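You operate a simulated robot arm through the tools that you are given. There is no shell and no other tool.

Carry out the task below with a simulated robot arm. There is one attempt and no reset: what you move stays moved.

TASK
Plug in the brass lamp, switch it on and set the lamp knob to 3.
Fine: move the green tin off the socket onto the desk.
Where things are to end (x, y in the base frame): green tin within 60 mm of [450, 80].

Only the result counts: the job must be done as asked and must still hold three seconds after the hand-in. Knocking over, shifting, dropping, spilling or breaking anything else fails it.

THE ROBOT
A 6-joint arm with a two-finger gripper, fixed in place. Base frame: the origin is on the floor under the middle of its stand, x ahead of it, y to its left, z up; the work surface is at about z = 735. Lengths are in mm, angles in degrees, forces in N, time in s.
With the tool pointing down near the work surface it reaches from about 340 to 680 mm from the base axis. Its first joint turns from -66.0 to 66.0 degrees. Payload 2.45 kg.
The tool frame sits at the grasp point between the pads (the TCP): z along the fingers, y along the line on which they close. The tips reach 30 mm beyond it. The gripper opens to 106 mm; its body begins 79 mm behind the TCP.
Orientation is that of the tool frame in the base frame, as a unit quaternion [x, y, z, w]. With the fingers straight down and closing along the base's y, the tool's x points along the base's -x, its y along +y and its z along -z.

THE INTERFACE
- The arm moves only by the tool send_rows. Its argument "increments" is a list of rows, each an object (a shift or turn left out is 0, a gripper value left out holds the last) with "linear": the shift along the base's x, y, z in mm, a list of three; "angular": the turn, a rotation vector about the base's x, y, z in degrees, a list of three; "fingers": the gripper command, from -1 (fully open) to 1 (shut), values between in proportion. In form: [{"linear": [dx, dy, dz], "angular": [rx, ry, rz], "fingers": fingers}, ...]. A call has 1 to 20 rows; each row is the pose to reach, as a shift and turn from the pose commanded when the call began. Each row takes 0.2 s and may step no farther than 50 mm and 8.6 degrees from the row before; otherwise, or with a gripper value out of range, the whole call is refused. A pose out of reach is approached as far as the arm can. The call stops where the force on the tool passes 40 N (or 10 N more than at its start, if that is more) or the arm is blocked; 0.2 s more then pass. The fingers move at their own pace (about 153 mm/s each) and stop on an object; they squeeze with about 39 N. The grip force told is the motor's: it shows also when the fingers shut on nothing. Time passes only in rows, and 0.2 s behind the last, so rows that repeat a pose let the fingers close. It gives the time, the measured TCP pose, the force on the tool (base axes), the opening and the grip force at its end, in the units of the frame above (readings bear some noise), with the torque about the TCP (base axes, N m) and any sound that the robot's microphone picked up, and new pictures: "pictures" is both (left out), scene, wrist or none.
- Cameras (640 x 400 px; columns grow to the right, rows downward): "scene" is fixed at [52.6, 435.3, 1373.8]; the picture's right is [-0.64, -0.77, 0.00], its down [-0.64, 0.53, -0.55] and it looks along [0.43, -0.35, -0.83] (base axes); focal length 214 px, centre (320, 200). "wrist" rides on the gripper at [76, -2, -106] in the tool frame; the picture's right is [0.02, 1.00, 0.00], its down [-0.78, 0.02, -0.62] and it looks along [-0.62, 0.01, 0.78] (tool axes); focal length 247 px, centre (320, 200). There is no depth. A picture from a camera that has moved, and an enlarged one, comes with that camera's place and axes in the base frame and with its lens.
- enlarge(camera, box): a new picture of the part [left, top, right, bottom] of that camera's present view, enlarged. The clock stands still meanwhile.
- sign_off(): hands the job in; it is judged then, once.

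Nothing tells you positions but the pictures and the camera data. Unless the task says otherwise, let go and move clear before handing in.

The tools are called after ">>>" as a command line: name --argument value ..., lists and objects as JSON in quotes. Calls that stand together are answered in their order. send_rows: Moves the arm, as the interface text tells. Its arguments: {"type":"object","properties":{"increments":{"type":"array","items":{"type":"object","properties":{"linear":{"type":"array","items":{"type":"number"}},"angular":{"type":"array","items":{"type":"number"}},"fingers":{"type":"number"}}}},"pictures":{"type":"string","enum":["both","scene","wrist","none"]}},"required":["increments"]} The other tools are called the same way: enlarge (camera, box) takes an enlarged picture of a part of a camera's view; sign_off () hands the job in.

At the start:

```text
t: 0.0
position: [408.2, -51.5, 1087.3]
tcp_rot: [0.0, 1.0, 0.0, 0.001]
wrist_force: [-0.5, 0.0, -0.1]
wrist_torque: [-0.04, 0.0, 0.01]
finger_gap: 106.5
gripper_force: 0.0
```

scene: 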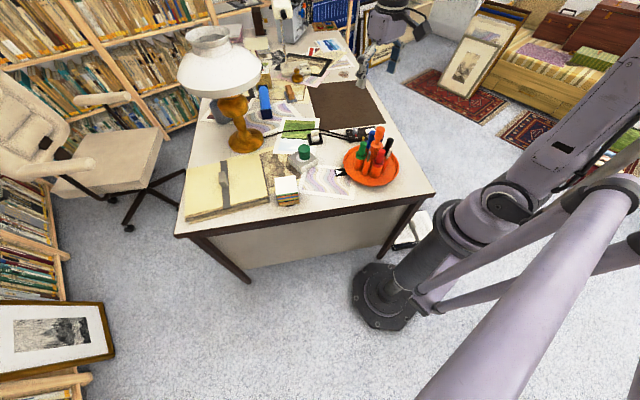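
wrist: 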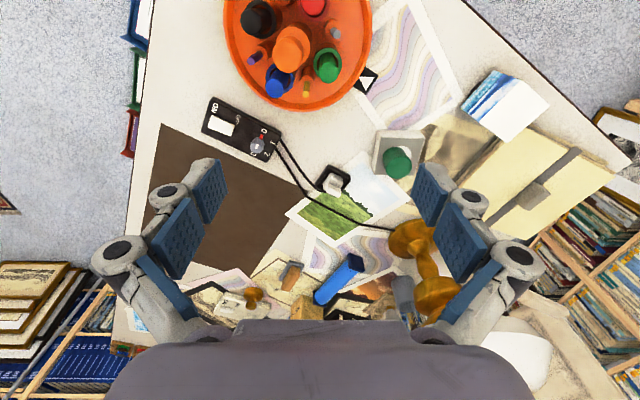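

I see a desk with a brass lamp, a green tin on what looks like a socket box, a plug on a cable and a dark control box with a switch and knob. I'll enlarge these before moving.

>>> enlarge --camera "wrist" --box '[180, 70, 340, 200]'

>>> enlarge --camera "wrist" --box '[300, 100, 460, 250]'

>>> enlarge --camera "scene" --box '[220, 90, 420, 215]'

```text
3.08 times, centred on (260, 135) of wrist
camera zoom: at [332.2, -52.2, 1192.8], right [-0.02, 1.0, 0.0], down [0.78, 0.02, 0.62], along [0.62, 0.01, -0.78], focal length 760 px, centre (505, 400)
```

zoom: 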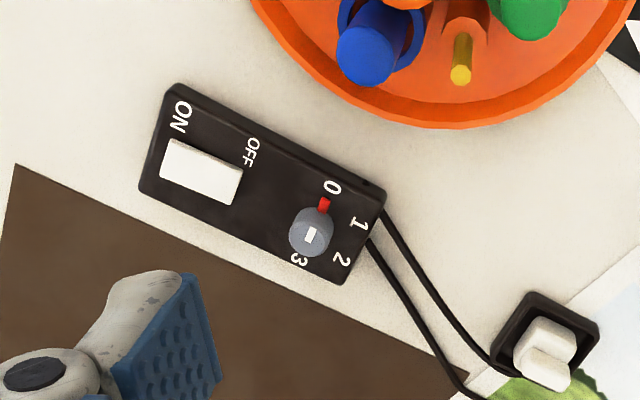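

```text
2.67 times, centred on (380, 175) of wrist
camera zoom: at [332.2, -52.2, 1192.8], right [-0.02, 1.0, 0.0], down [0.78, 0.02, 0.62], along [0.62, 0.01, -0.78], focal length 659 px, centre (160, 267)
```

zoom: 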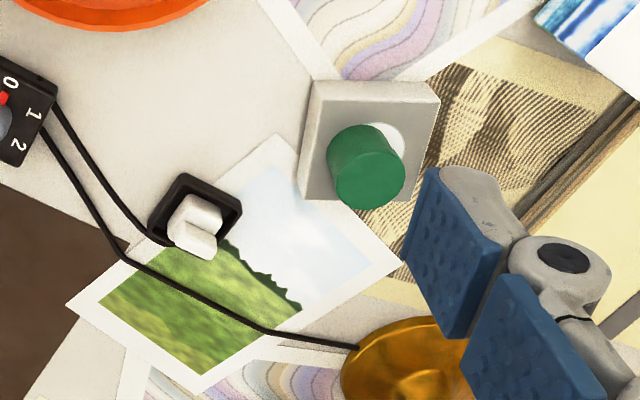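

```text
3.20 times, centred on (320, 152) of scene
camera zoom: at [52.6, 435.3, 1373.8], right [-0.64, -0.77, 0.0], down [-0.64, 0.53, -0.55], along [0.43, -0.35, -0.83], focal length 686 px, centre (320, 352)
```

zoom: 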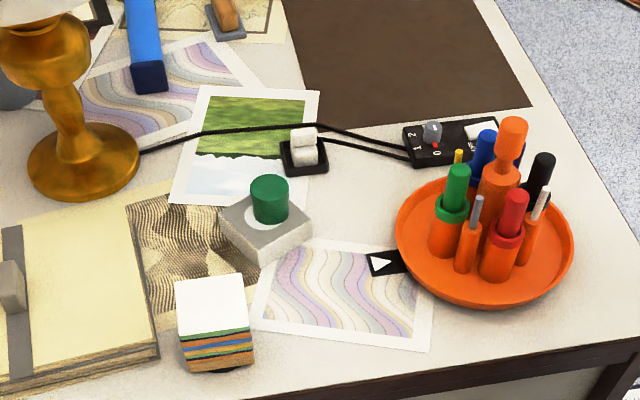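

The tin stands on the socket box near (564, 92) with its top at about z 806. The plug sits in a black holder near (632, -18), and the control box has its switch near (507, -228) and its knob near (539, -167). I'll move above the tin for a better look.

>>> send_rows --increments '[{"linear": [26, 24, -20], "fingers": -1}, {"linear": [52, 48, -45]}, {"linear": [78, 72, -75]}, {"linear": [104, 96, -105]}, {"linear": [130, 120, -135]}, {"linear": [150, 140, -165]}, {"linear": [156, 143.5, -180]}, {"linear": [156, 143.5, -180]}]'

```text
t: 1.8
position: [564.0, 90.9, 906.2]
tcp_rot: [0.001, 1.0, -0.001, 0.001]
wrist_force: [-0.8, 0.3, -0.3]
wrist_torque: [0.01, -0.01, -0.02]
finger_gap: 106.0
gripper_force: 0.1
camera wrist: at [487.9, 90.2, 1011.5], right [-0.02, 1.0, 0.0], down [0.78, 0.02, 0.62], along [0.62, 0.01, -0.78], focal length 247 px, centre (320, 200)
```

scene: 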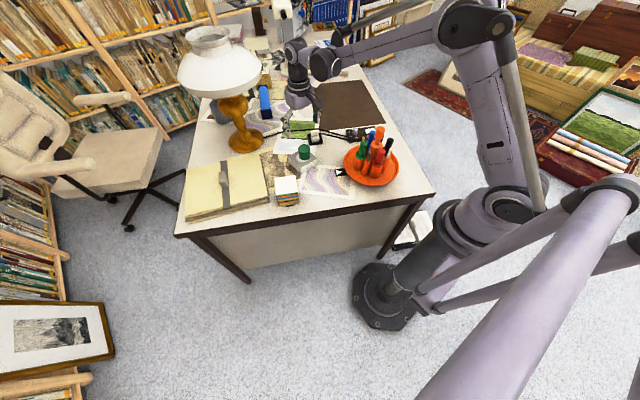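
wrist: 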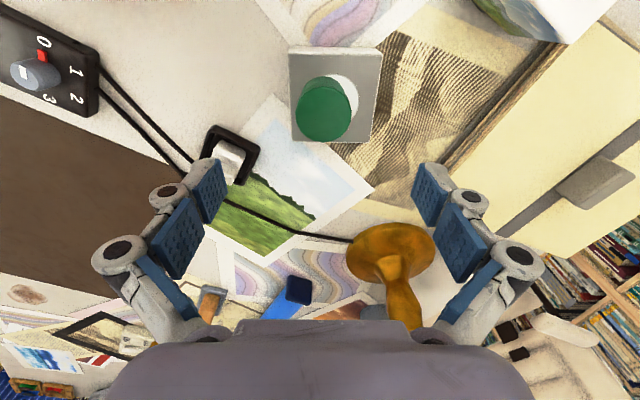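

The tin is now below and between the fingers. I'll enlarge the view to locate it precisely.

>>> enlarge --camera "wrist" --box '[260, 20, 420, 170]'

>>> enlarge --camera "wrist" --box '[0, 0, 280, 200]'

>>> enlarge --camera "scene" --box '[260, 110, 360, 220]'

```text
2.67 times, centred on (340, 95) of wrist
camera zoom: at [487.9, 90.2, 1011.5], right [-0.02, 1.0, 0.0], down [0.78, 0.02, 0.62], along [0.62, 0.01, -0.78], focal length 659 px, centre (267, 480)
```

zoom: 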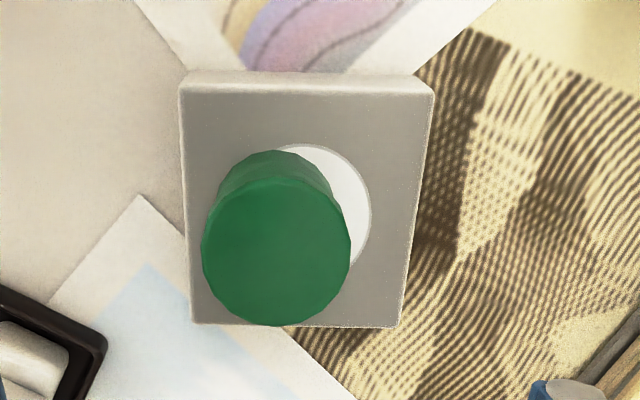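

```text
2.00 times, centred on (140, 100) of wrist
camera zoom: at [487.9, 90.2, 1011.5], right [-0.02, 1.0, 0.0], down [0.78, 0.02, 0.62], along [0.62, 0.01, -0.78], focal length 494 px, centre (680, 400)
```

zoom: 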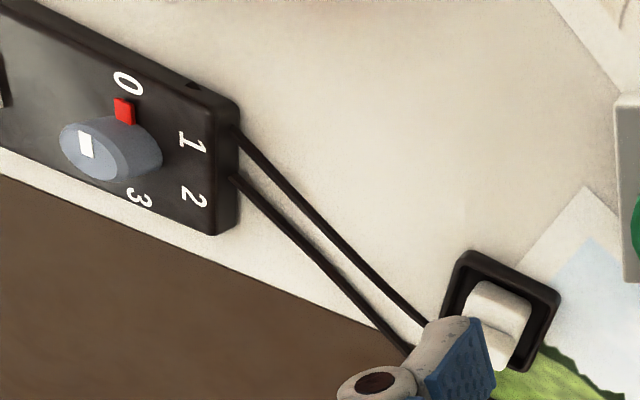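

```text
3.64 times, centred on (310, 165) of scene
camera zoom: at [52.6, 435.3, 1373.8], right [-0.64, -0.77, 0.0], down [-0.64, 0.53, -0.55], along [0.43, -0.35, -0.83], focal length 780 px, centre (356, 327)
```

zoom: 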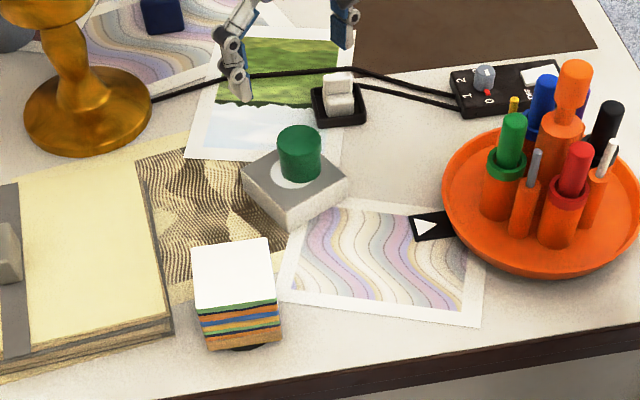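

The tin is about 46 mm across at (560, 94), standing on a socket box about 84 mm wide whose top is near z 767. I'll lower the open fingers around it, keeping the tips above the box, and close.

>>> send_rows --increments '[{"linear": [-4, 3, -25], "fingers": -1}, {"linear": [-4, 3, -50]}, {"linear": [-4, 3, -75]}, {"linear": [-4, 3, -92]}, {"linear": [-4, 3, -98]}, {"linear": [-4, 3, -98]}]' --pictures "both"

```text
t: 3.2
position: [560.1, 95.0, 807.3]
tcp_rot: [0.001, 1.0, 0.0, 0.001]
wrist_force: [0.4, 0.6, -0.9]
wrist_torque: [0.01, -0.01, 0.0]
finger_gap: 105.9
gripper_force: 0.0
camera wrist: at [483.8, 94.5, 913.7], right [-0.02, 1.0, 0.0], down [0.78, 0.02, 0.62], along [0.62, 0.01, -0.78], focal length 247 px, centre (320, 200)
```

scene: 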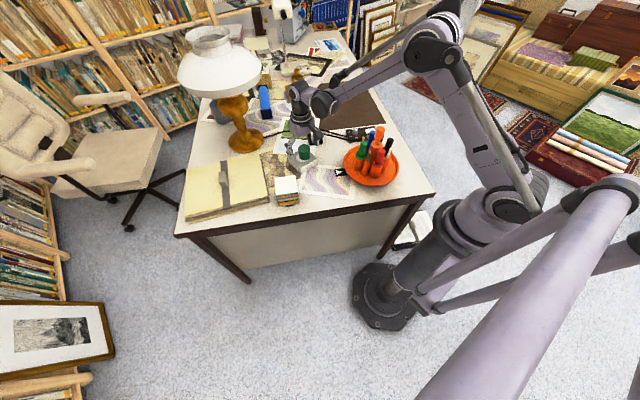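
wrist: 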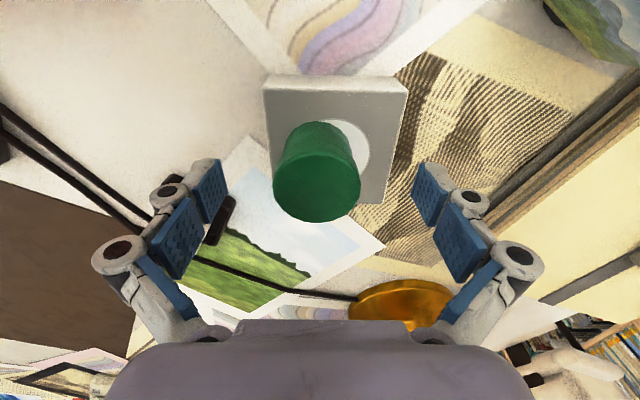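

The tin is centred between the fingers to within a few millimetres. I'll make a small correction, drop slightly and close on it.

>>> send_rows --increments '[{"linear": [-2, -1, -3], "fingers": -1}, {"linear": [-2, -1, -3], "fingers": 0.2}, {"linear": [-2, -1, -3], "fingers": 0.6}, {"linear": [-2, -1, -3], "fingers": 1}, {"linear": [-2, -1, -3], "fingers": 1}, {"linear": [-2, -1, -3], "fingers": 1}]' --pictures "wrist"

```text
t: 4.6
position: [558.3, 94.2, 806.1]
tcp_rot: [0.001, 1.0, -0.001, 0.0]
wrist_force: [0.7, -1.7, 9.9]
wrist_torque: [0.04, -0.04, 0.0]
finger_gap: 43.8
gripper_force: 39.3
camera wrist: at [482.1, 93.7, 911.9], right [-0.02, 1.0, 0.0], down [0.78, 0.02, 0.62], along [0.62, 0.01, -0.78], focal length 247 px, centre (320, 200)
```

wrist: 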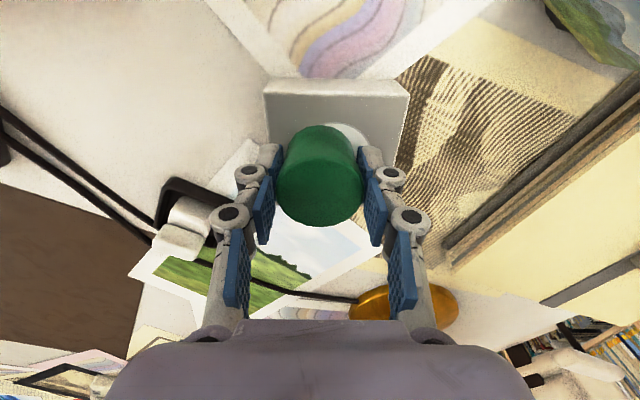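

The tin is gripped with a 43.8 mm gap. I'll lift it clear, carry it to about (452, 92), and stop above the desk.

>>> send_rows --increments '[{"linear": [0, 0, 10], "fingers": 1}, {"linear": [0, 0, 35]}, {"linear": [0, 0, 60]}, {"linear": [-25, 0, 65]}, {"linear": [-55, -1, 65]}, {"linear": [-85, -2, 65]}, {"linear": [-106, -2, 60]}, {"linear": [-106, -2, 35]}, {"linear": [-106, -2, 10]}, {"linear": [-106, -2, -10]}, {"linear": [-106, -2, -20]}, {"linear": [-106, -2, -20]}]' --pictures "both"

```text
t: 7.2
position: [454.4, 91.9, 785.2]
tcp_rot: [0.0, 1.0, -0.001, 0.0]
wrist_force: [-1.0, -0.2, -1.1]
wrist_torque: [0.03, -0.01, -0.01]
finger_gap: 44.1
gripper_force: 38.9
camera wrist: at [377.3, 91.1, 891.2], right [-0.02, 1.0, 0.0], down [0.78, 0.02, 0.62], along [0.62, 0.01, -0.78], focal length 247 px, centre (320, 200)
```

scene: 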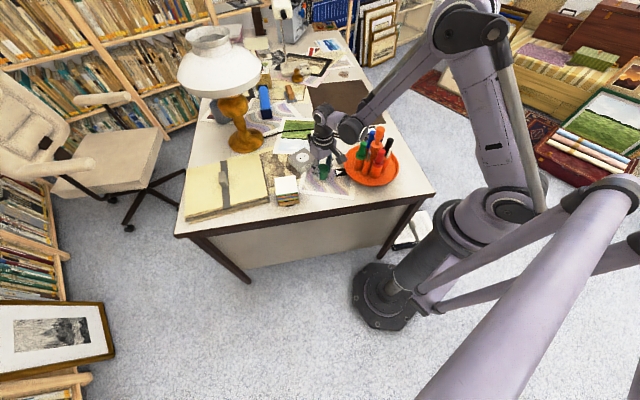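
wrist: 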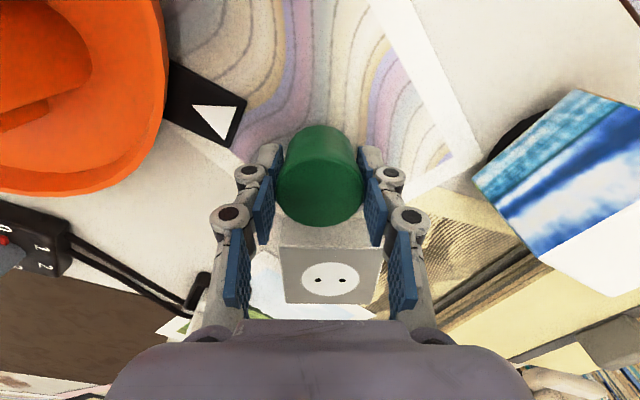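

The socket is now visible, with two holes side by side along y. The tin is held just above the desk, so I'll lower it in small steps until it touches.

>>> send_rows --increments '[{"linear": [0, 0, -4], "fingers": 1}, {"linear": [0, 0, -8]}, {"linear": [0, 0, -10]}, {"linear": [0, 0, -10]}]' --pictures "wrist"

>>> enlarge --camera "scene" --box '[270, 120, 400, 220]'

```text
t: 8.2
position: [452.1, 93.0, 776.2]
tcp_rot: [0.0, 1.0, 0.001, 0.002]
wrist_force: [-0.8, -0.1, -0.5]
wrist_torque: [0.02, 0.0, 0.02]
finger_gap: 44.1
gripper_force: 39.0
camera wrist: at [376.0, 91.8, 882.0], right [-0.02, 1.0, 0.0], down [0.78, 0.02, 0.62], along [0.62, 0.01, -0.78], focal length 247 px, centre (320, 200)
```

wrist: 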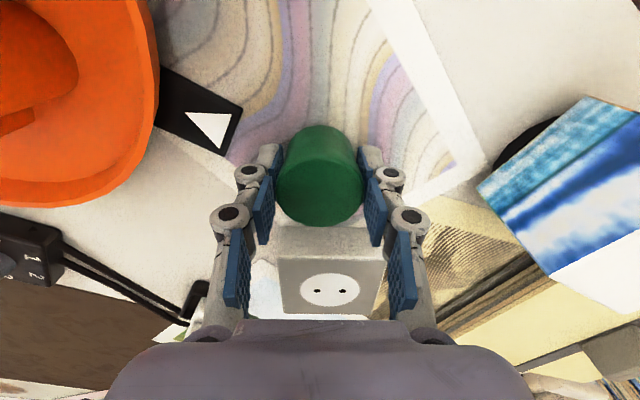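

```text
4.00 times, centred on (335, 170) of scene
camera zoom: at [52.6, 435.3, 1373.8], right [-0.64, -0.77, 0.0], down [-0.64, 0.53, -0.55], along [0.43, -0.35, -0.83], focal length 858 px, centre (260, 320)
```

zoom: 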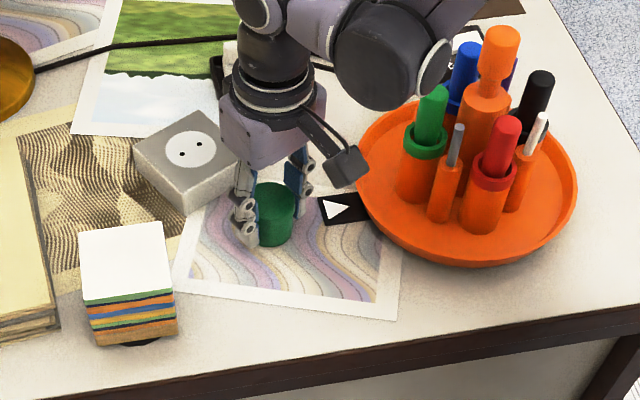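

>>> send_rows --increments '[{"linear": [0, 0, -1.5], "fingers": 1}, {"linear": [0, 0, -3]}, {"linear": [0, 0, -3]}]' --pictures "none"

```text
t: 9.0
position: [452.3, 92.6, 772.9]
tcp_rot: [0.001, 1.0, 0.0, 0.001]
wrist_force: [0.1, 0.8, -0.9]
wrist_torque: [0.0, -0.01, 0.0]
finger_gap: 43.9
gripper_force: 39.6
```

There is no contact yet at z 772.9, so I'll keep lowering the tin.

>>> send_rows --increments '[{"linear": [0, 0, -1], "fingers": 1}, {"linear": [0, 0, -2]}, {"linear": [0, 0, -3]}, {"linear": [0, 0, -3]}]' --pictures "none"

```text
t: 10.0
position: [452.2, 91.1, 769.5]
tcp_rot: [0.0, 1.0, -0.001, 0.001]
wrist_force: [-1.0, -0.4, 29.4]
wrist_torque: [-0.02, -0.04, 0.01]
finger_gap: 43.9
gripper_force: 39.2
```

The tin is on the desk with about 29 N of contact. I'll back off slightly, open partway and rise.

>>> send_rows --increments '[{"linear": [0, 0, 1.5], "fingers": 1}, {"linear": [0, 0, 1.5], "fingers": 0.1}, {"linear": [0, 0, 1.5], "fingers": -0.2}, {"linear": [0, 0, 1.5], "fingers": -0.4}, {"linear": [0, 0, 1.5], "fingers": -0.4}, {"linear": [0, 0, 25]}, {"linear": [0, 0, 60]}, {"linear": [0, 0, 100]}, {"linear": [0, 0, 130]}, {"linear": [0, 0, 130]}]' --pictures "both"

```text
t: 12.2
position: [454.0, 92.4, 899.8]
tcp_rot: [0.0, 1.0, 0.0, 0.001]
wrist_force: [0.4, 0.8, 0.3]
wrist_torque: [-0.01, 0.02, 0.0]
finger_gap: 74.3
gripper_force: 0.2
camera wrist: at [377.4, 91.8, 1006.6], right [-0.02, 1.0, 0.0], down [0.78, 0.02, 0.62], along [0.62, 0.01, -0.78], focal length 247 px, centre (320, 200)
```

scene: 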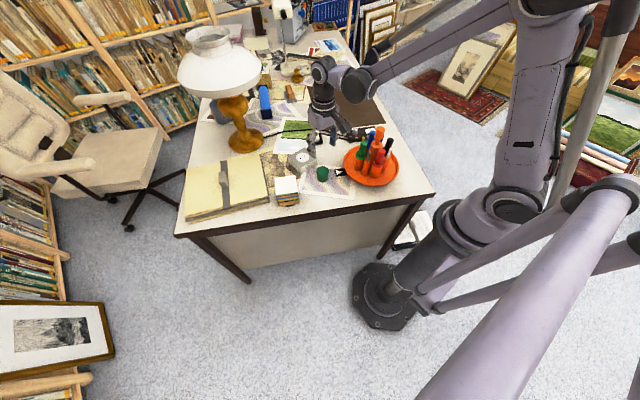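
wrist: 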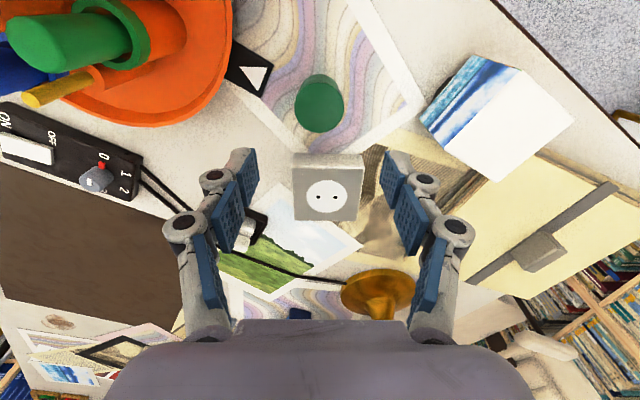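

The tin stands on the desk near (452, 92). Next I'll measure the socket holes and look at the plug.

>>> enlarge --camera "wrist" --box '[270, 140, 380, 230]'

>>> enlarge --camera "scene" --box '[280, 120, 380, 190]'

```text
4.44 times, centred on (325, 185) of wrist
camera zoom: at [377.4, 91.8, 1006.6], right [-0.02, 1.0, 0.0], down [0.78, 0.02, 0.62], along [0.62, 0.01, -0.78], focal length 1098 px, centre (298, 267)
```

zoom: 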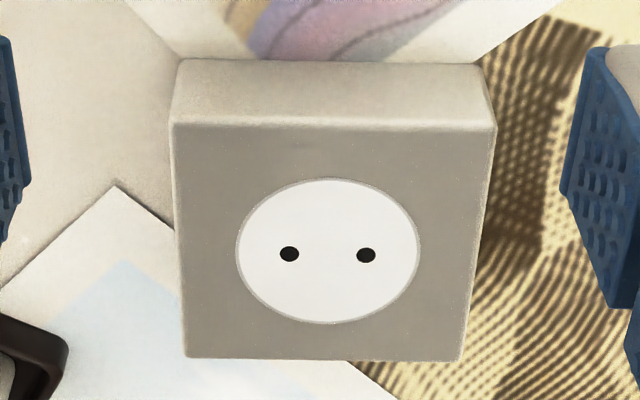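

```text
5.71 times, centred on (330, 155) of scene
camera zoom: at [52.6, 435.3, 1373.8], right [-0.64, -0.77, 0.0], down [-0.64, 0.53, -0.55], along [0.43, -0.35, -0.83], focal length 1226 px, centre (263, 457)
```

zoom: 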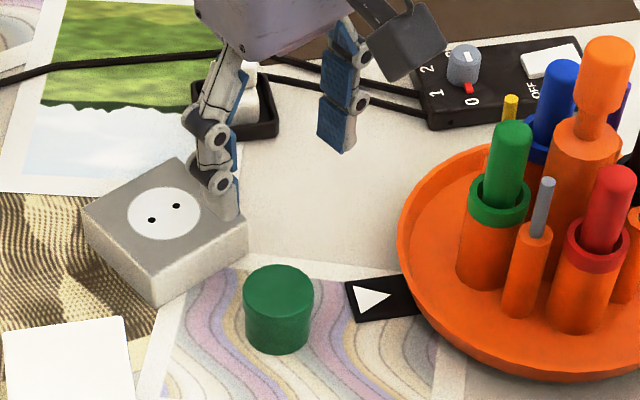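

The socket centre is near (560, 103) with its holes aligned along base y. I'll move to view the plug in its holder up close.

>>> send_rows --increments '[{"linear": [28, -22, 0], "fingers": -1}, {"linear": [56, -44, 0]}, {"linear": [84, -66, 0]}, {"linear": [112, -88, 0]}, {"linear": [138, -110, 0]}, {"linear": [138, -110, 0]}, {"linear": [138, -110, 0]}]' --pictures "both"

>>> enlarge --camera "wrist" --box '[240, 80, 400, 200]'

>>> enlarge --camera "scene" --box '[280, 110, 380, 180]'

```text
t: 13.8
position: [590.6, -20.8, 901.1]
tcp_rot: [0.0, 1.0, 0.0, 0.001]
wrist_force: [-1.0, 0.5, -0.3]
wrist_torque: [0.0, 0.01, 0.04]
finger_gap: 105.9
gripper_force: 0.1
camera wrist: at [514.2, -20.7, 1006.7], right [-0.02, 1.0, 0.0], down [0.78, 0.02, 0.62], along [0.62, 0.01, -0.78], focal length 247 px, centre (320, 200)
```

scene: 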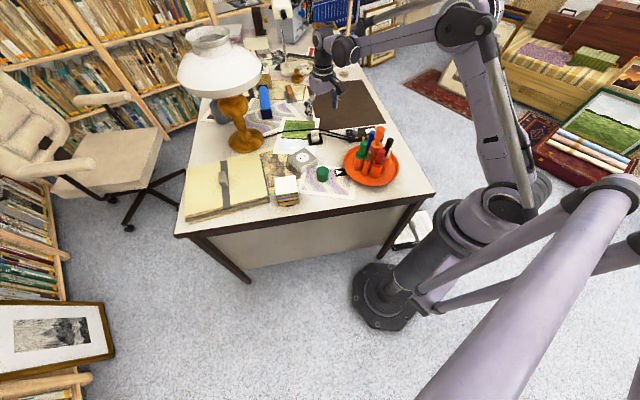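
wrist: 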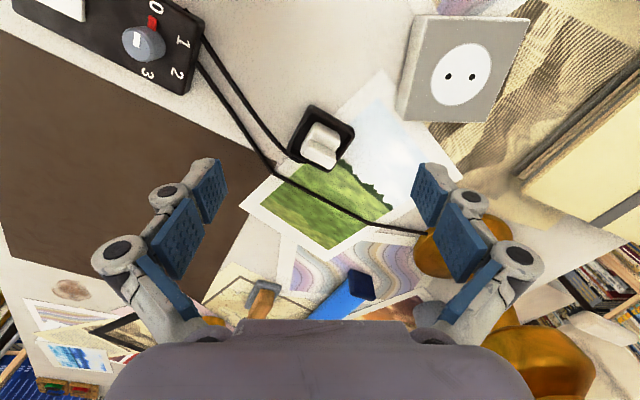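

```text
3.33 times, centred on (320, 140) of wrist
camera zoom: at [514.2, -20.7, 1006.7], right [-0.02, 1.0, 0.0], down [0.78, 0.02, 0.62], along [0.62, 0.01, -0.78], focal length 823 px, centre (320, 400)
```

zoom: 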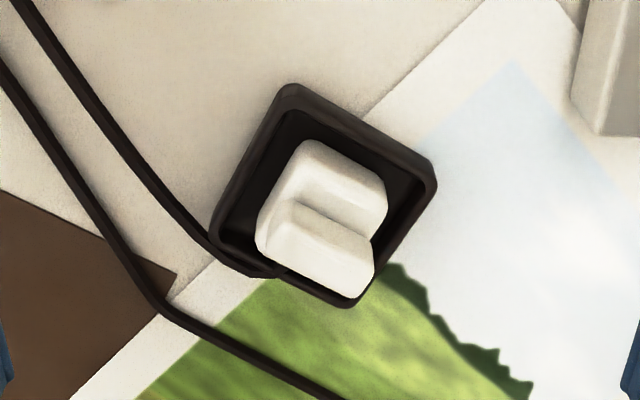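

```text
5.71 times, centred on (330, 145) of scene
camera zoom: at [52.6, 435.3, 1373.8], right [-0.64, -0.77, 0.0], down [-0.64, 0.53, -0.55], along [0.43, -0.35, -0.83], focal length 1226 px, centre (263, 514)
```

zoom: 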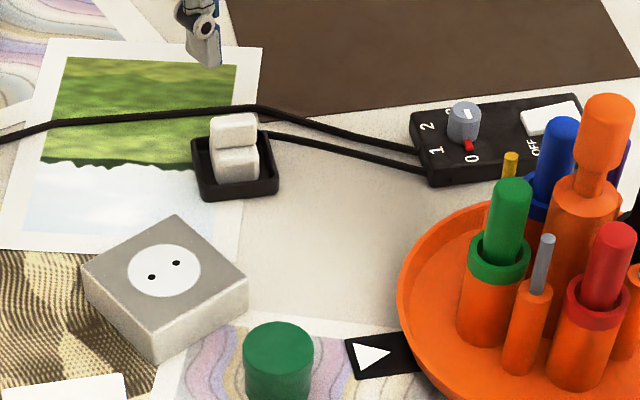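

The plug is a white block with a grip ridge, lying in a square black tray centred near (637, -19). The tray and ridge are turned about 27 degrees from base y. I'll rotate the gripper about 63 degrees so the fingers close across the ridge, and look again from above it.

>>> send_rows --increments '[{"linear": [6, 0, 0], "angular": [0, 0, 8], "fingers": -1}, {"linear": [12, 0, 0], "angular": [0, 0, 16]}, {"linear": [18, 1, 0], "angular": [0, 0, 24]}, {"linear": [24, 1, 0], "angular": [0, 0, 32]}, {"linear": [30, 1, 0], "angular": [0, 0, 40]}, {"linear": [36, 2, 0], "angular": [0, 0, 48]}, {"linear": [42, 2, 0], "angular": [0, 0, 56]}, {"linear": [46, 2, 0], "angular": [0, 0, 63]}, {"linear": [46, 2, 0], "angular": [0, 0, 63]}]' --pictures "both"

>>> enlarge --camera "wrist" --box '[240, 60, 400, 180]'

```text
t: 15.8
position: [636.3, -13.9, 900.8]
tcp_rot: [-0.523, 0.852, 0.001, 0.0]
wrist_force: [1.2, 1.1, 0.4]
wrist_torque: [-0.03, -0.02, 0.0]
finger_gap: 106.1
gripper_force: 0.0
camera wrist: at [603.5, -84.0, 1006.2], right [-0.9, 0.43, 0.0], down [0.34, 0.71, 0.62], along [0.27, 0.56, -0.78], focal length 247 px, centre (320, 200)
```

scene: 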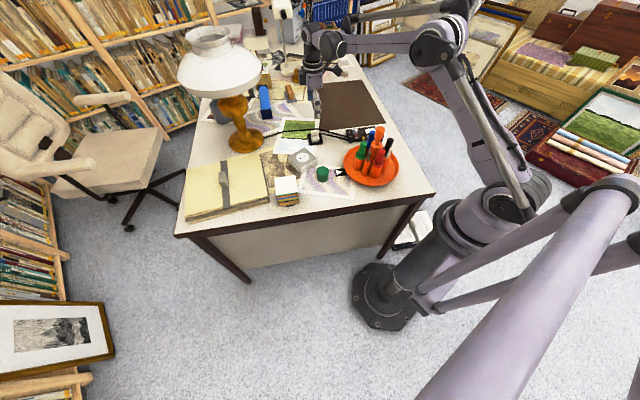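
wrist: 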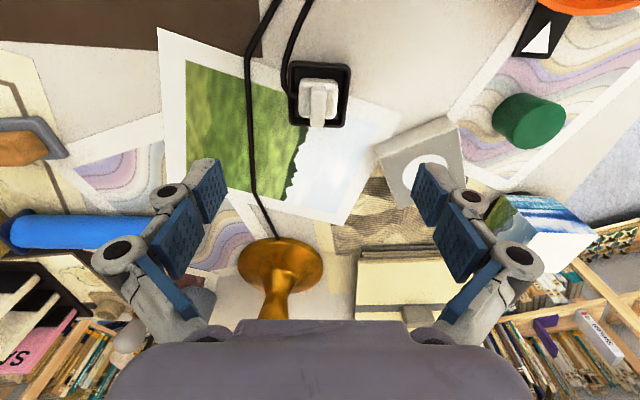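

```text
3.33 times, centred on (320, 120) of wrist
camera zoom: at [603.5, -84.0, 1006.2], right [-0.9, 0.43, 0.0], down [0.34, 0.71, 0.62], along [0.27, 0.56, -0.78], focal length 823 px, centre (320, 467)
```

zoom: 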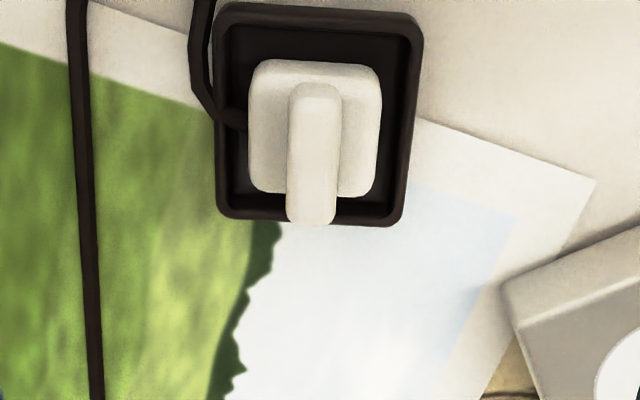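

The plug body is about 38 mm square. Its ridge is about 13 mm wide and 37 mm long, with its top near z 782, centred near (636, -19) and aligned with the gripper. I'll lower the open fingers around the ridge, narrow them, and check the centring.

>>> send_rows --increments '[{"linear": [0, -3, -30], "fingers": -1}, {"linear": [0, -3, -60]}, {"linear": [0, -3, -85]}, {"linear": [0, -3, -98]}, {"linear": [0, -3, -98], "fingers": 0.0}, {"linear": [0, -3, -98], "fingers": 0.0}]' --pictures "both"

>>> enlarge --camera "wrist" --box '[220, 60, 420, 240]'

>>> enlarge --camera "scene" --box '[280, 90, 380, 170]'

```text
t: 17.2
position: [636.9, -19.3, 802.2]
tcp_rot: [-0.522, 0.853, 0.0, 0.001]
wrist_force: [-0.2, -0.5, -0.3]
wrist_torque: [-0.01, 0.01, -0.01]
finger_gap: 53.1
gripper_force: 0.1
camera wrist: at [603.1, -87.3, 908.5], right [-0.9, 0.44, 0.0], down [0.34, 0.7, 0.62], along [0.27, 0.56, -0.78], focal length 247 px, centre (320, 200)
```

scene: 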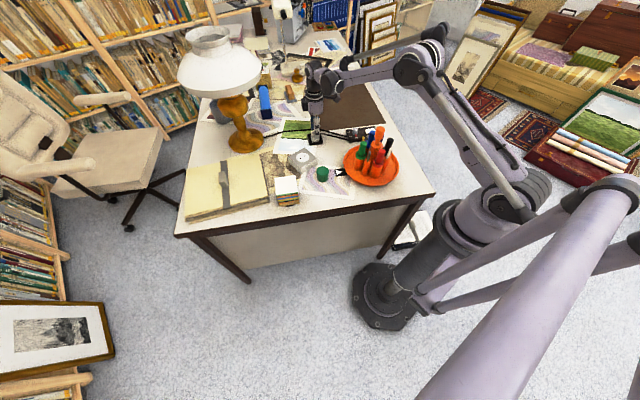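
wrist: 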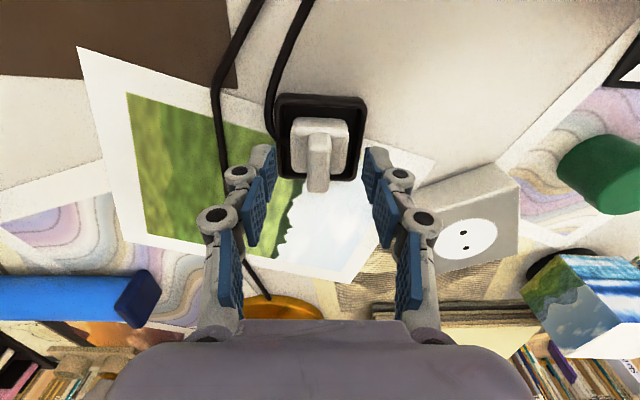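

```text
2.22 times, centred on (320, 150) of wrist
camera zoom: at [603.1, -87.3, 908.5], right [-0.9, 0.44, 0.0], down [0.34, 0.7, 0.62], along [0.27, 0.56, -0.78], focal length 549 px, centre (320, 311)
```

zoom: 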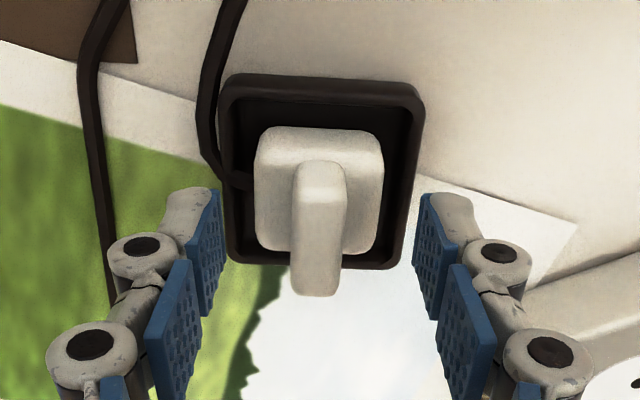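

```text
5.00 times, centred on (330, 130) of scene
camera zoom: at [52.6, 435.3, 1373.8], right [-0.64, -0.77, 0.0], down [-0.64, 0.53, -0.55], along [0.43, -0.35, -0.83], focal length 1072 px, centre (270, 550)
```

zoom: 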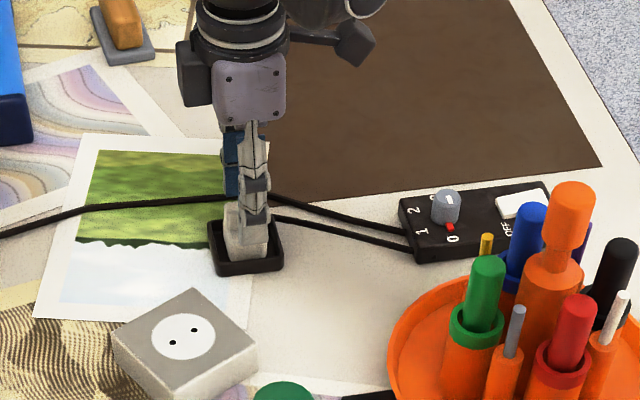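

The ridge is centred between the fingers. I'll narrow the fingers and lower further toward the body's top face.

>>> send_rows --increments '[{"linear": [0, 0, 0], "fingers": 0.45}, {"linear": [0, 0, -4], "fingers": 0.45}, {"linear": [0, 0, -7]}, {"linear": [0, 0, -9]}, {"linear": [0, 0, -9]}]' --pictures "wrist"

>>> enlarge --camera "wrist" --box '[240, 80, 400, 220]'

```text
t: 18.4
position: [637.3, -18.3, 794.1]
tcp_rot: [-0.521, 0.854, 0.0, 0.001]
wrist_force: [1.5, -0.4, 25.9]
wrist_torque: [0.04, 0.02, 0.0]
finger_gap: 30.4
gripper_force: 8.6
camera wrist: at [603.4, -87.3, 899.5], right [-0.9, 0.44, 0.0], down [0.34, 0.7, 0.62], along [0.27, 0.56, -0.78], focal length 247 px, centre (320, 200)
```

wrist: 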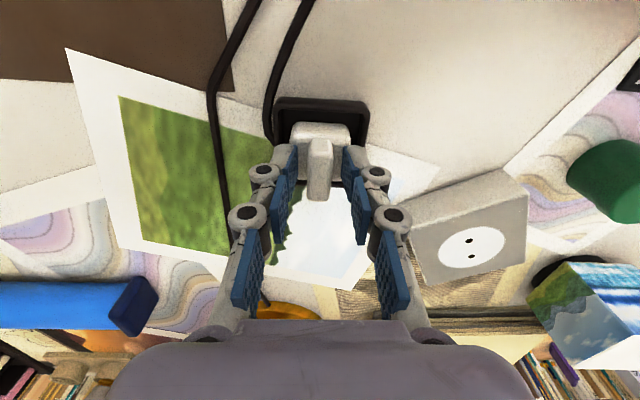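

```text
2.86 times, centred on (320, 150) of wrist
camera zoom: at [603.4, -87.3, 899.5], right [-0.9, 0.44, 0.0], down [0.34, 0.7, 0.62], along [0.27, 0.56, -0.78], focal length 706 px, centre (320, 343)
```

zoom: 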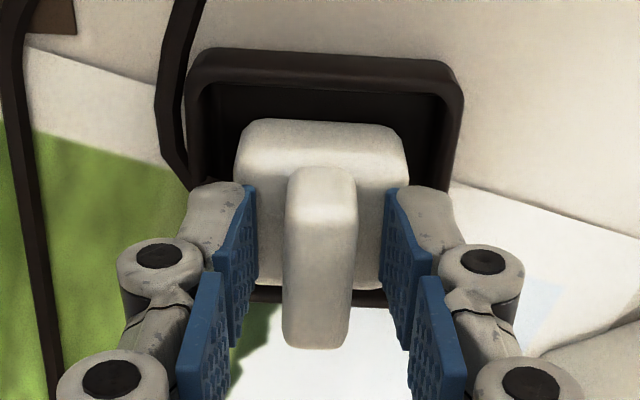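

The fingertips are resting on the plug body's top. I'll rise about 3 mm and close on the ridge.

>>> send_rows --increments '[{"linear": [0, 0, 3], "fingers": 0.45}, {"linear": [0, 0, 3], "fingers": 0.7}, {"linear": [0, 0, 3], "fingers": 1}, {"linear": [0, 0, 3], "fingers": 1}, {"linear": [0, 0, 3], "fingers": 1}]' --pictures "wrist"

>>> enlarge --camera "wrist" --box '[240, 80, 400, 220]'

```text
t: 19.6
position: [637.6, -19.6, 795.7]
tcp_rot: [-0.522, 0.853, -0.001, 0.0]
wrist_force: [-0.3, -0.2, -0.3]
wrist_torque: [-0.01, 0.01, -0.01]
finger_gap: 13.0
gripper_force: 39.0
camera wrist: at [603.6, -87.5, 901.4], right [-0.9, 0.44, 0.0], down [0.34, 0.7, 0.62], along [0.27, 0.56, -0.78], focal length 247 px, centre (320, 200)
```

wrist: 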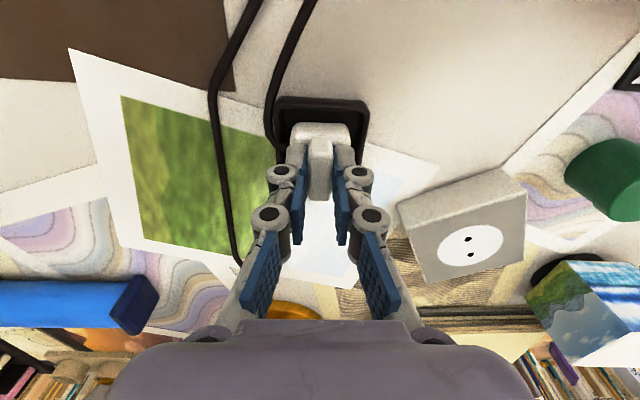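

```text
2.86 times, centred on (320, 150) of wrist
camera zoom: at [603.6, -87.5, 901.4], right [-0.9, 0.44, 0.0], down [0.34, 0.7, 0.62], along [0.27, 0.56, -0.78], focal length 706 px, centre (320, 343)
```

zoom: 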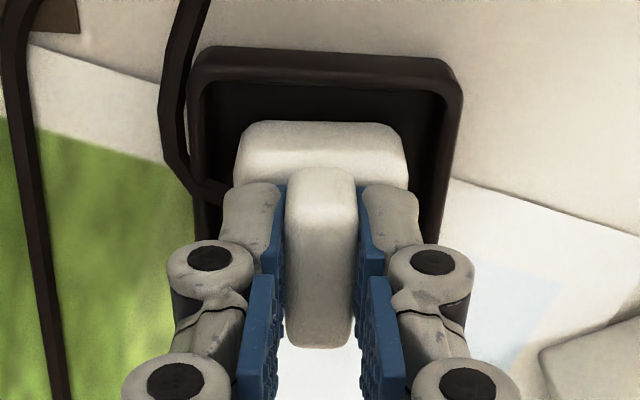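

The ridge is gripped at 13 mm. I'll lift it straight up slowly.

>>> send_rows --increments '[{"linear": [0, 0, 5], "fingers": 1}, {"linear": [0, 0, 12]}, {"linear": [0, 0, 20]}, {"linear": [0, 0, 30]}, {"linear": [0, 0, 45]}, {"linear": [0, 0, 60]}, {"linear": [0, 0, 80]}, {"linear": [0, 0, 80]}]' --pictures "both"

>>> enlarge --camera "scene" --box '[280, 80, 380, 170]'

>>> enlarge --camera "wrist" --box '[220, 40, 420, 220]'

```text
t: 21.4
position: [635.2, -19.9, 875.7]
tcp_rot: [-0.523, 0.852, -0.001, 0.001]
wrist_force: [-0.5, 0.8, -1.2]
wrist_torque: [0.01, 0.03, 0.04]
finger_gap: 12.9
gripper_force: 38.4
camera wrist: at [603.0, -87.7, 981.6], right [-0.9, 0.44, 0.0], down [0.34, 0.7, 0.62], along [0.27, 0.56, -0.78], focal length 247 px, centre (320, 200)
```

scene: 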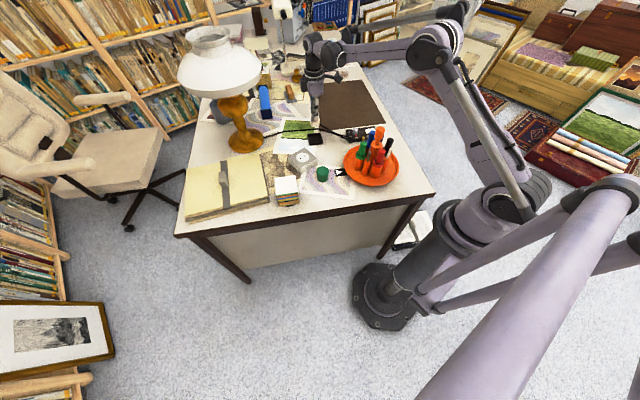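
wrist: 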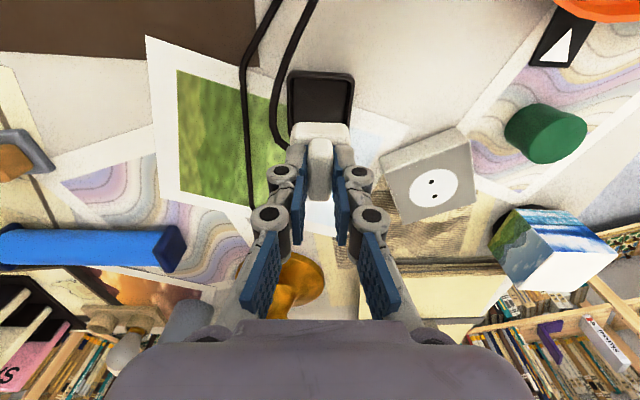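

```text
4.44 times, centred on (330, 125) of scene
camera zoom: at [52.6, 435.3, 1373.8], right [-0.64, -0.77, 0.0], down [-0.64, 0.53, -0.55], along [0.43, -0.35, -0.83], focal length 953 px, centre (276, 533)
```

zoom: 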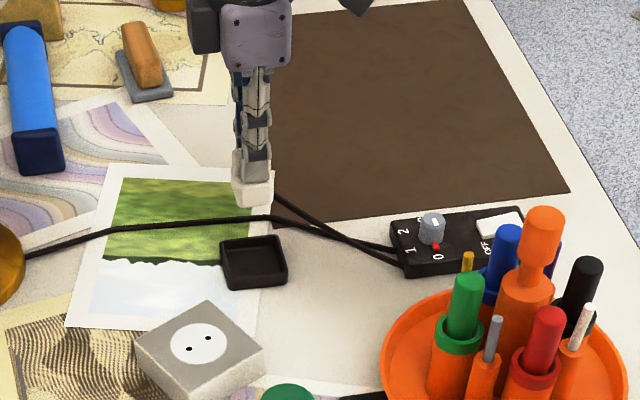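

```text
2.22 times, centred on (320, 130) of wrist
camera zoom: at [603.0, -87.7, 981.6], right [-0.9, 0.44, 0.0], down [0.34, 0.7, 0.62], along [0.27, 0.56, -0.78], focal length 549 px, centre (320, 356)
```

zoom: 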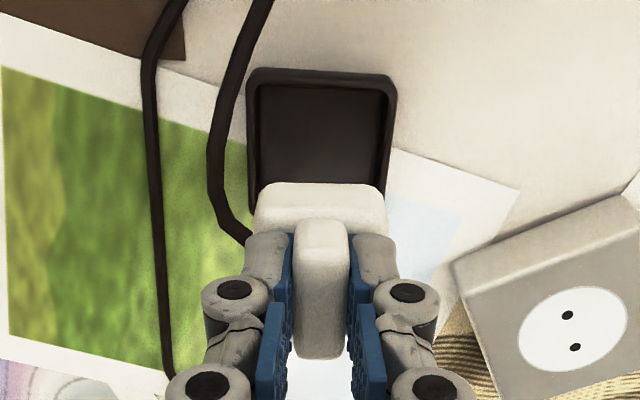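

The plug is out of its tray and held firmly, but its pins aren't visible from here. I'll move inward and tilt the plug's underside toward the scene camera to see how the pins are arranged.

>>> send_rows --increments '[{"linear": [-30, 12, 18], "fingers": 1}, {"linear": [-62, 25, 36]}, {"linear": [-96, 39, 54]}, {"linear": [-96, 39, 54], "angular": [4.91, 6.31, 0]}, {"linear": [-96, 39, 54], "angular": [9.82, 12.62, 0]}, {"linear": [-96, 39, 54], "angular": [14.73, 18.93, 0]}, {"linear": [-96, 39, 54], "angular": [19.64, 25.24, 0]}, {"linear": [-96, 39, 54], "angular": [24.55, 31.55, 0]}, {"linear": [-96, 39, 54], "angular": [24.55, 31.55, 0]}]' --pictures "both"

>>> enlarge --camera "scene" --box '[275, 80, 355, 150]'

```text
t: 23.4
position: [541.3, 24.9, 929.5]
tcp_rot: [-0.501, 0.822, 0.253, -0.09]
wrist_force: [0.0, -0.4, -0.6]
wrist_torque: [0.0, -0.02, -0.01]
finger_gap: 13.1
gripper_force: 38.9
out of reach, approached as far as the arm can: row 7, 8, 9
camera wrist: at [548.2, -76.6, 1011.7], right [-0.79, 0.35, 0.5], down [0.61, 0.49, 0.62], along [-0.03, 0.8, -0.6], focal length 247 px, centre (320, 200)
```

scene: 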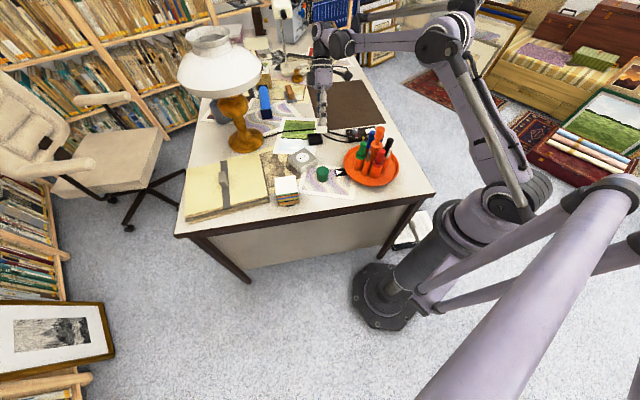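
wrist: 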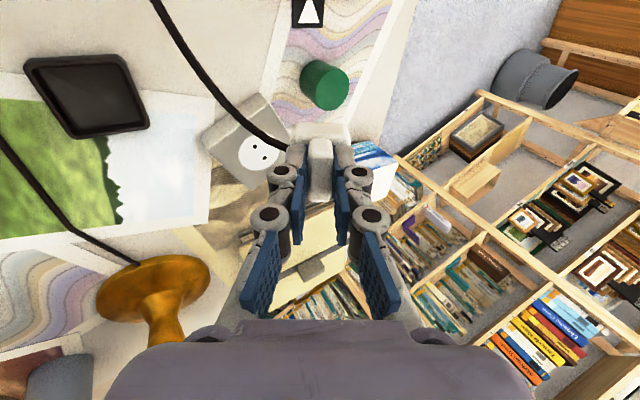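

```text
5.71 times, centred on (315, 115) of scene
camera zoom: at [52.6, 435.3, 1373.8], right [-0.64, -0.77, 0.0], down [-0.64, 0.53, -0.55], along [0.43, -0.35, -0.83], focal length 1226 px, centre (349, 686)
```

zoom: 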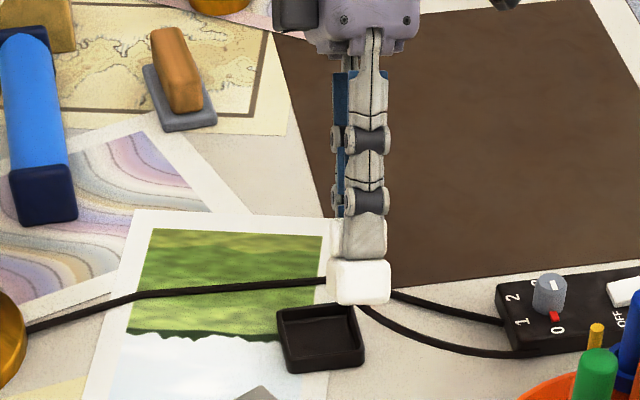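

The arm could only tilt about 31 degrees. I'll zoom in further on the plug's underside.

>>> enlarge --camera "scene" --box '[305, 110, 335, 140]'

```text
13.33 times, centred on (320, 125) of scene
camera zoom: at [52.6, 435.3, 1373.8], right [-0.64, -0.77, 0.0], down [-0.64, 0.53, -0.55], along [0.43, -0.35, -0.83], focal length 2860 px, centre (320, 1200)
```

zoom: 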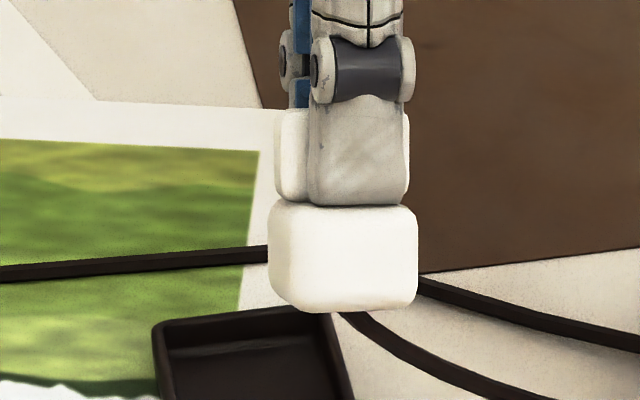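

No pins protrude from the visible side. To see the underside, I'll bring the tool upright again first, then use a sideways tilt at a better spot.

>>> send_rows --increments '[{"linear": [0, 0, 0], "angular": [-4.9, -6.3, 0], "fingers": 1}, {"linear": [0, 0, 0], "angular": [-9.8, -12.6, 0]}, {"linear": [0, 0, 0], "angular": [-14.7, -18.9, 0]}, {"linear": [0, 0, 0], "angular": [-19.2, -24.6, 0]}, {"linear": [0, 0, 0], "angular": [-19.2, -24.6, 0]}]' --pictures "none"

```text
t: 24.6
position: [540.8, 25.0, 929.9]
tcp_rot: [-0.522, 0.853, 0.0, 0.006]
wrist_force: [-0.5, -0.4, -1.0]
wrist_torque: [-0.02, -0.01, 0.0]
finger_gap: 13.0
gripper_force: 39.3
```

The tool is upright again. I'll raise it, move toward -y where the scene camera sees more from the side, and tilt about base x.

>>> send_rows --increments '[{"linear": [0, 0, 35], "angular": [-0.36, 0.59, 0], "fingers": 1}, {"linear": [0, 0, 70], "angular": [-0.36, 0.59, 0]}, {"linear": [-12, -45, 75], "angular": [-0.36, 0.59, 0]}, {"linear": [-24, -90, 75], "angular": [-0.36, 0.59, 0]}, {"linear": [-36, -135, 75], "angular": [-0.36, 0.59, 0]}, {"linear": [-48, -180, 75], "angular": [-0.36, 0.59, 0]}, {"linear": [-61, -225, 75], "angular": [-0.36, 0.59, 0]}, {"linear": [-61, -225, 75], "angular": [-0.36, 0.59, 0]}]' --pictures "none"

>>> send_rows --increments '[{"linear": [0, 0, 0], "angular": [8.5, 0, 0], "fingers": 1}, {"linear": [0, 0, 0], "angular": [17, 0, 0]}, {"linear": [0, 0, 0], "angular": [25.5, 0, 0]}, {"linear": [0, 0, 0], "angular": [34, 0, 0]}, {"linear": [0, 0, 0], "angular": [42.5, 0, 0]}, {"linear": [0, 0, 0], "angular": [51, 0, 0]}, {"linear": [0, 0, 0], "angular": [59, 0, 0]}, {"linear": [0, 0, 0], "angular": [59, 0, 0]}]' --pictures "scene"

```text
t: 26.4
position: [481.3, -198.1, 1003.9]
tcp_rot: [-0.523, 0.852, 0.001, -0.002]
wrist_force: [0.0, 0.1, -0.4]
wrist_torque: [-0.02, 0.02, -0.03]
finger_gap: 13.1
gripper_force: 39.2
```

```text
t: 28.2
position: [515.6, -151.8, 1004.7]
tcp_rot: [-0.448, 0.755, 0.396, 0.269]
wrist_force: [0.7, 0.2, -0.4]
wrist_torque: [-0.01, 0.03, -0.01]
finger_gap: 13.1
gripper_force: 38.6
out of reach, approached as far as the arm can: row 6, 7, 8
```

scene: 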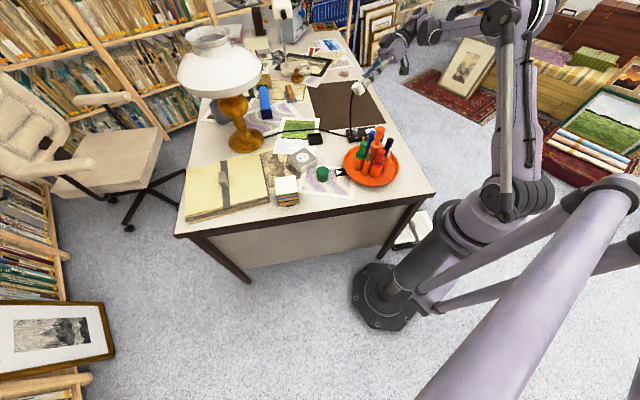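

>>> enlarge --camera "scene" --box '[340, 70, 380, 110]'

>>> enlarge --camera "scene" --box '[300, 20, 440, 160]'

```text
10.00 times, centred on (360, 90) of scene
camera zoom: at [52.6, 435.3, 1373.8], right [-0.64, -0.77, 0.0], down [-0.64, 0.53, -0.55], along [0.43, -0.35, -0.83], focal length 2145 px, centre (-80, 1300)
```

zoom: 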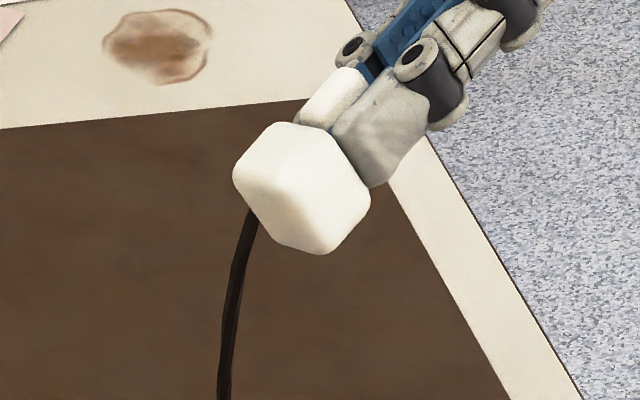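

```text
2.86 times, centred on (370, 90) of scene
camera zoom: at [52.6, 435.3, 1373.8], right [-0.64, -0.77, 0.0], down [-0.64, 0.53, -0.55], along [0.43, -0.35, -0.83], focal length 613 px, centre (177, 514)
```

zoom: 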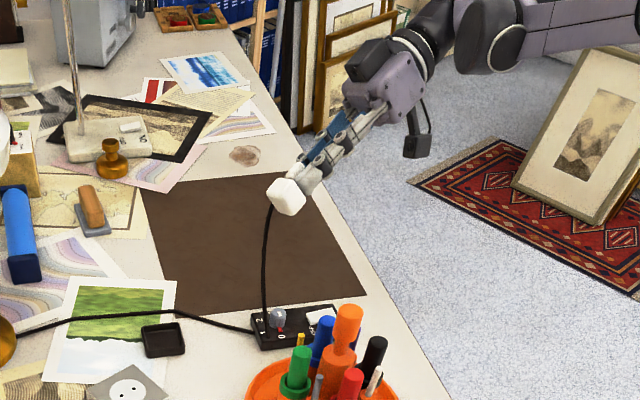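

The underside is plain with no visible pins, so orientation has to come from the shape. The ridge most naturally lines up with the hole line, so I'll use ridge along y. I'll bring the tool upright, then turn to 90 degrees and go above the socket.

>>> send_rows --increments '[{"linear": [0, 0, 0], "angular": [-8.16, 0.386, 0.214], "fingers": 1}, {"linear": [0, 0, 0], "angular": [-16.31, 0.771, 0.429]}, {"linear": [0, 0, 0], "angular": [-24.47, 1.157, 0.643]}, {"linear": [0, 0, 0], "angular": [-32.63, 1.543, 0.857]}, {"linear": [0, 0, 0], "angular": [-40.79, 1.929, 1.071]}, {"linear": [0, 0, 0], "angular": [-48.94, 2.314, 1.286]}, {"linear": [0, 0, 0], "angular": [-57.1, 2.7, 1.5]}, {"linear": [0, 0, 0], "angular": [-57.1, 2.7, 1.5]}]' --pictures "none"

```text
t: 30.0
position: [515.9, -152.4, 1003.7]
tcp_rot: [-0.522, 0.853, -0.002, 0.001]
wrist_force: [-0.1, -0.7, -0.8]
wrist_torque: [0.01, -0.01, -0.01]
finger_gap: 12.8
gripper_force: 38.5
```

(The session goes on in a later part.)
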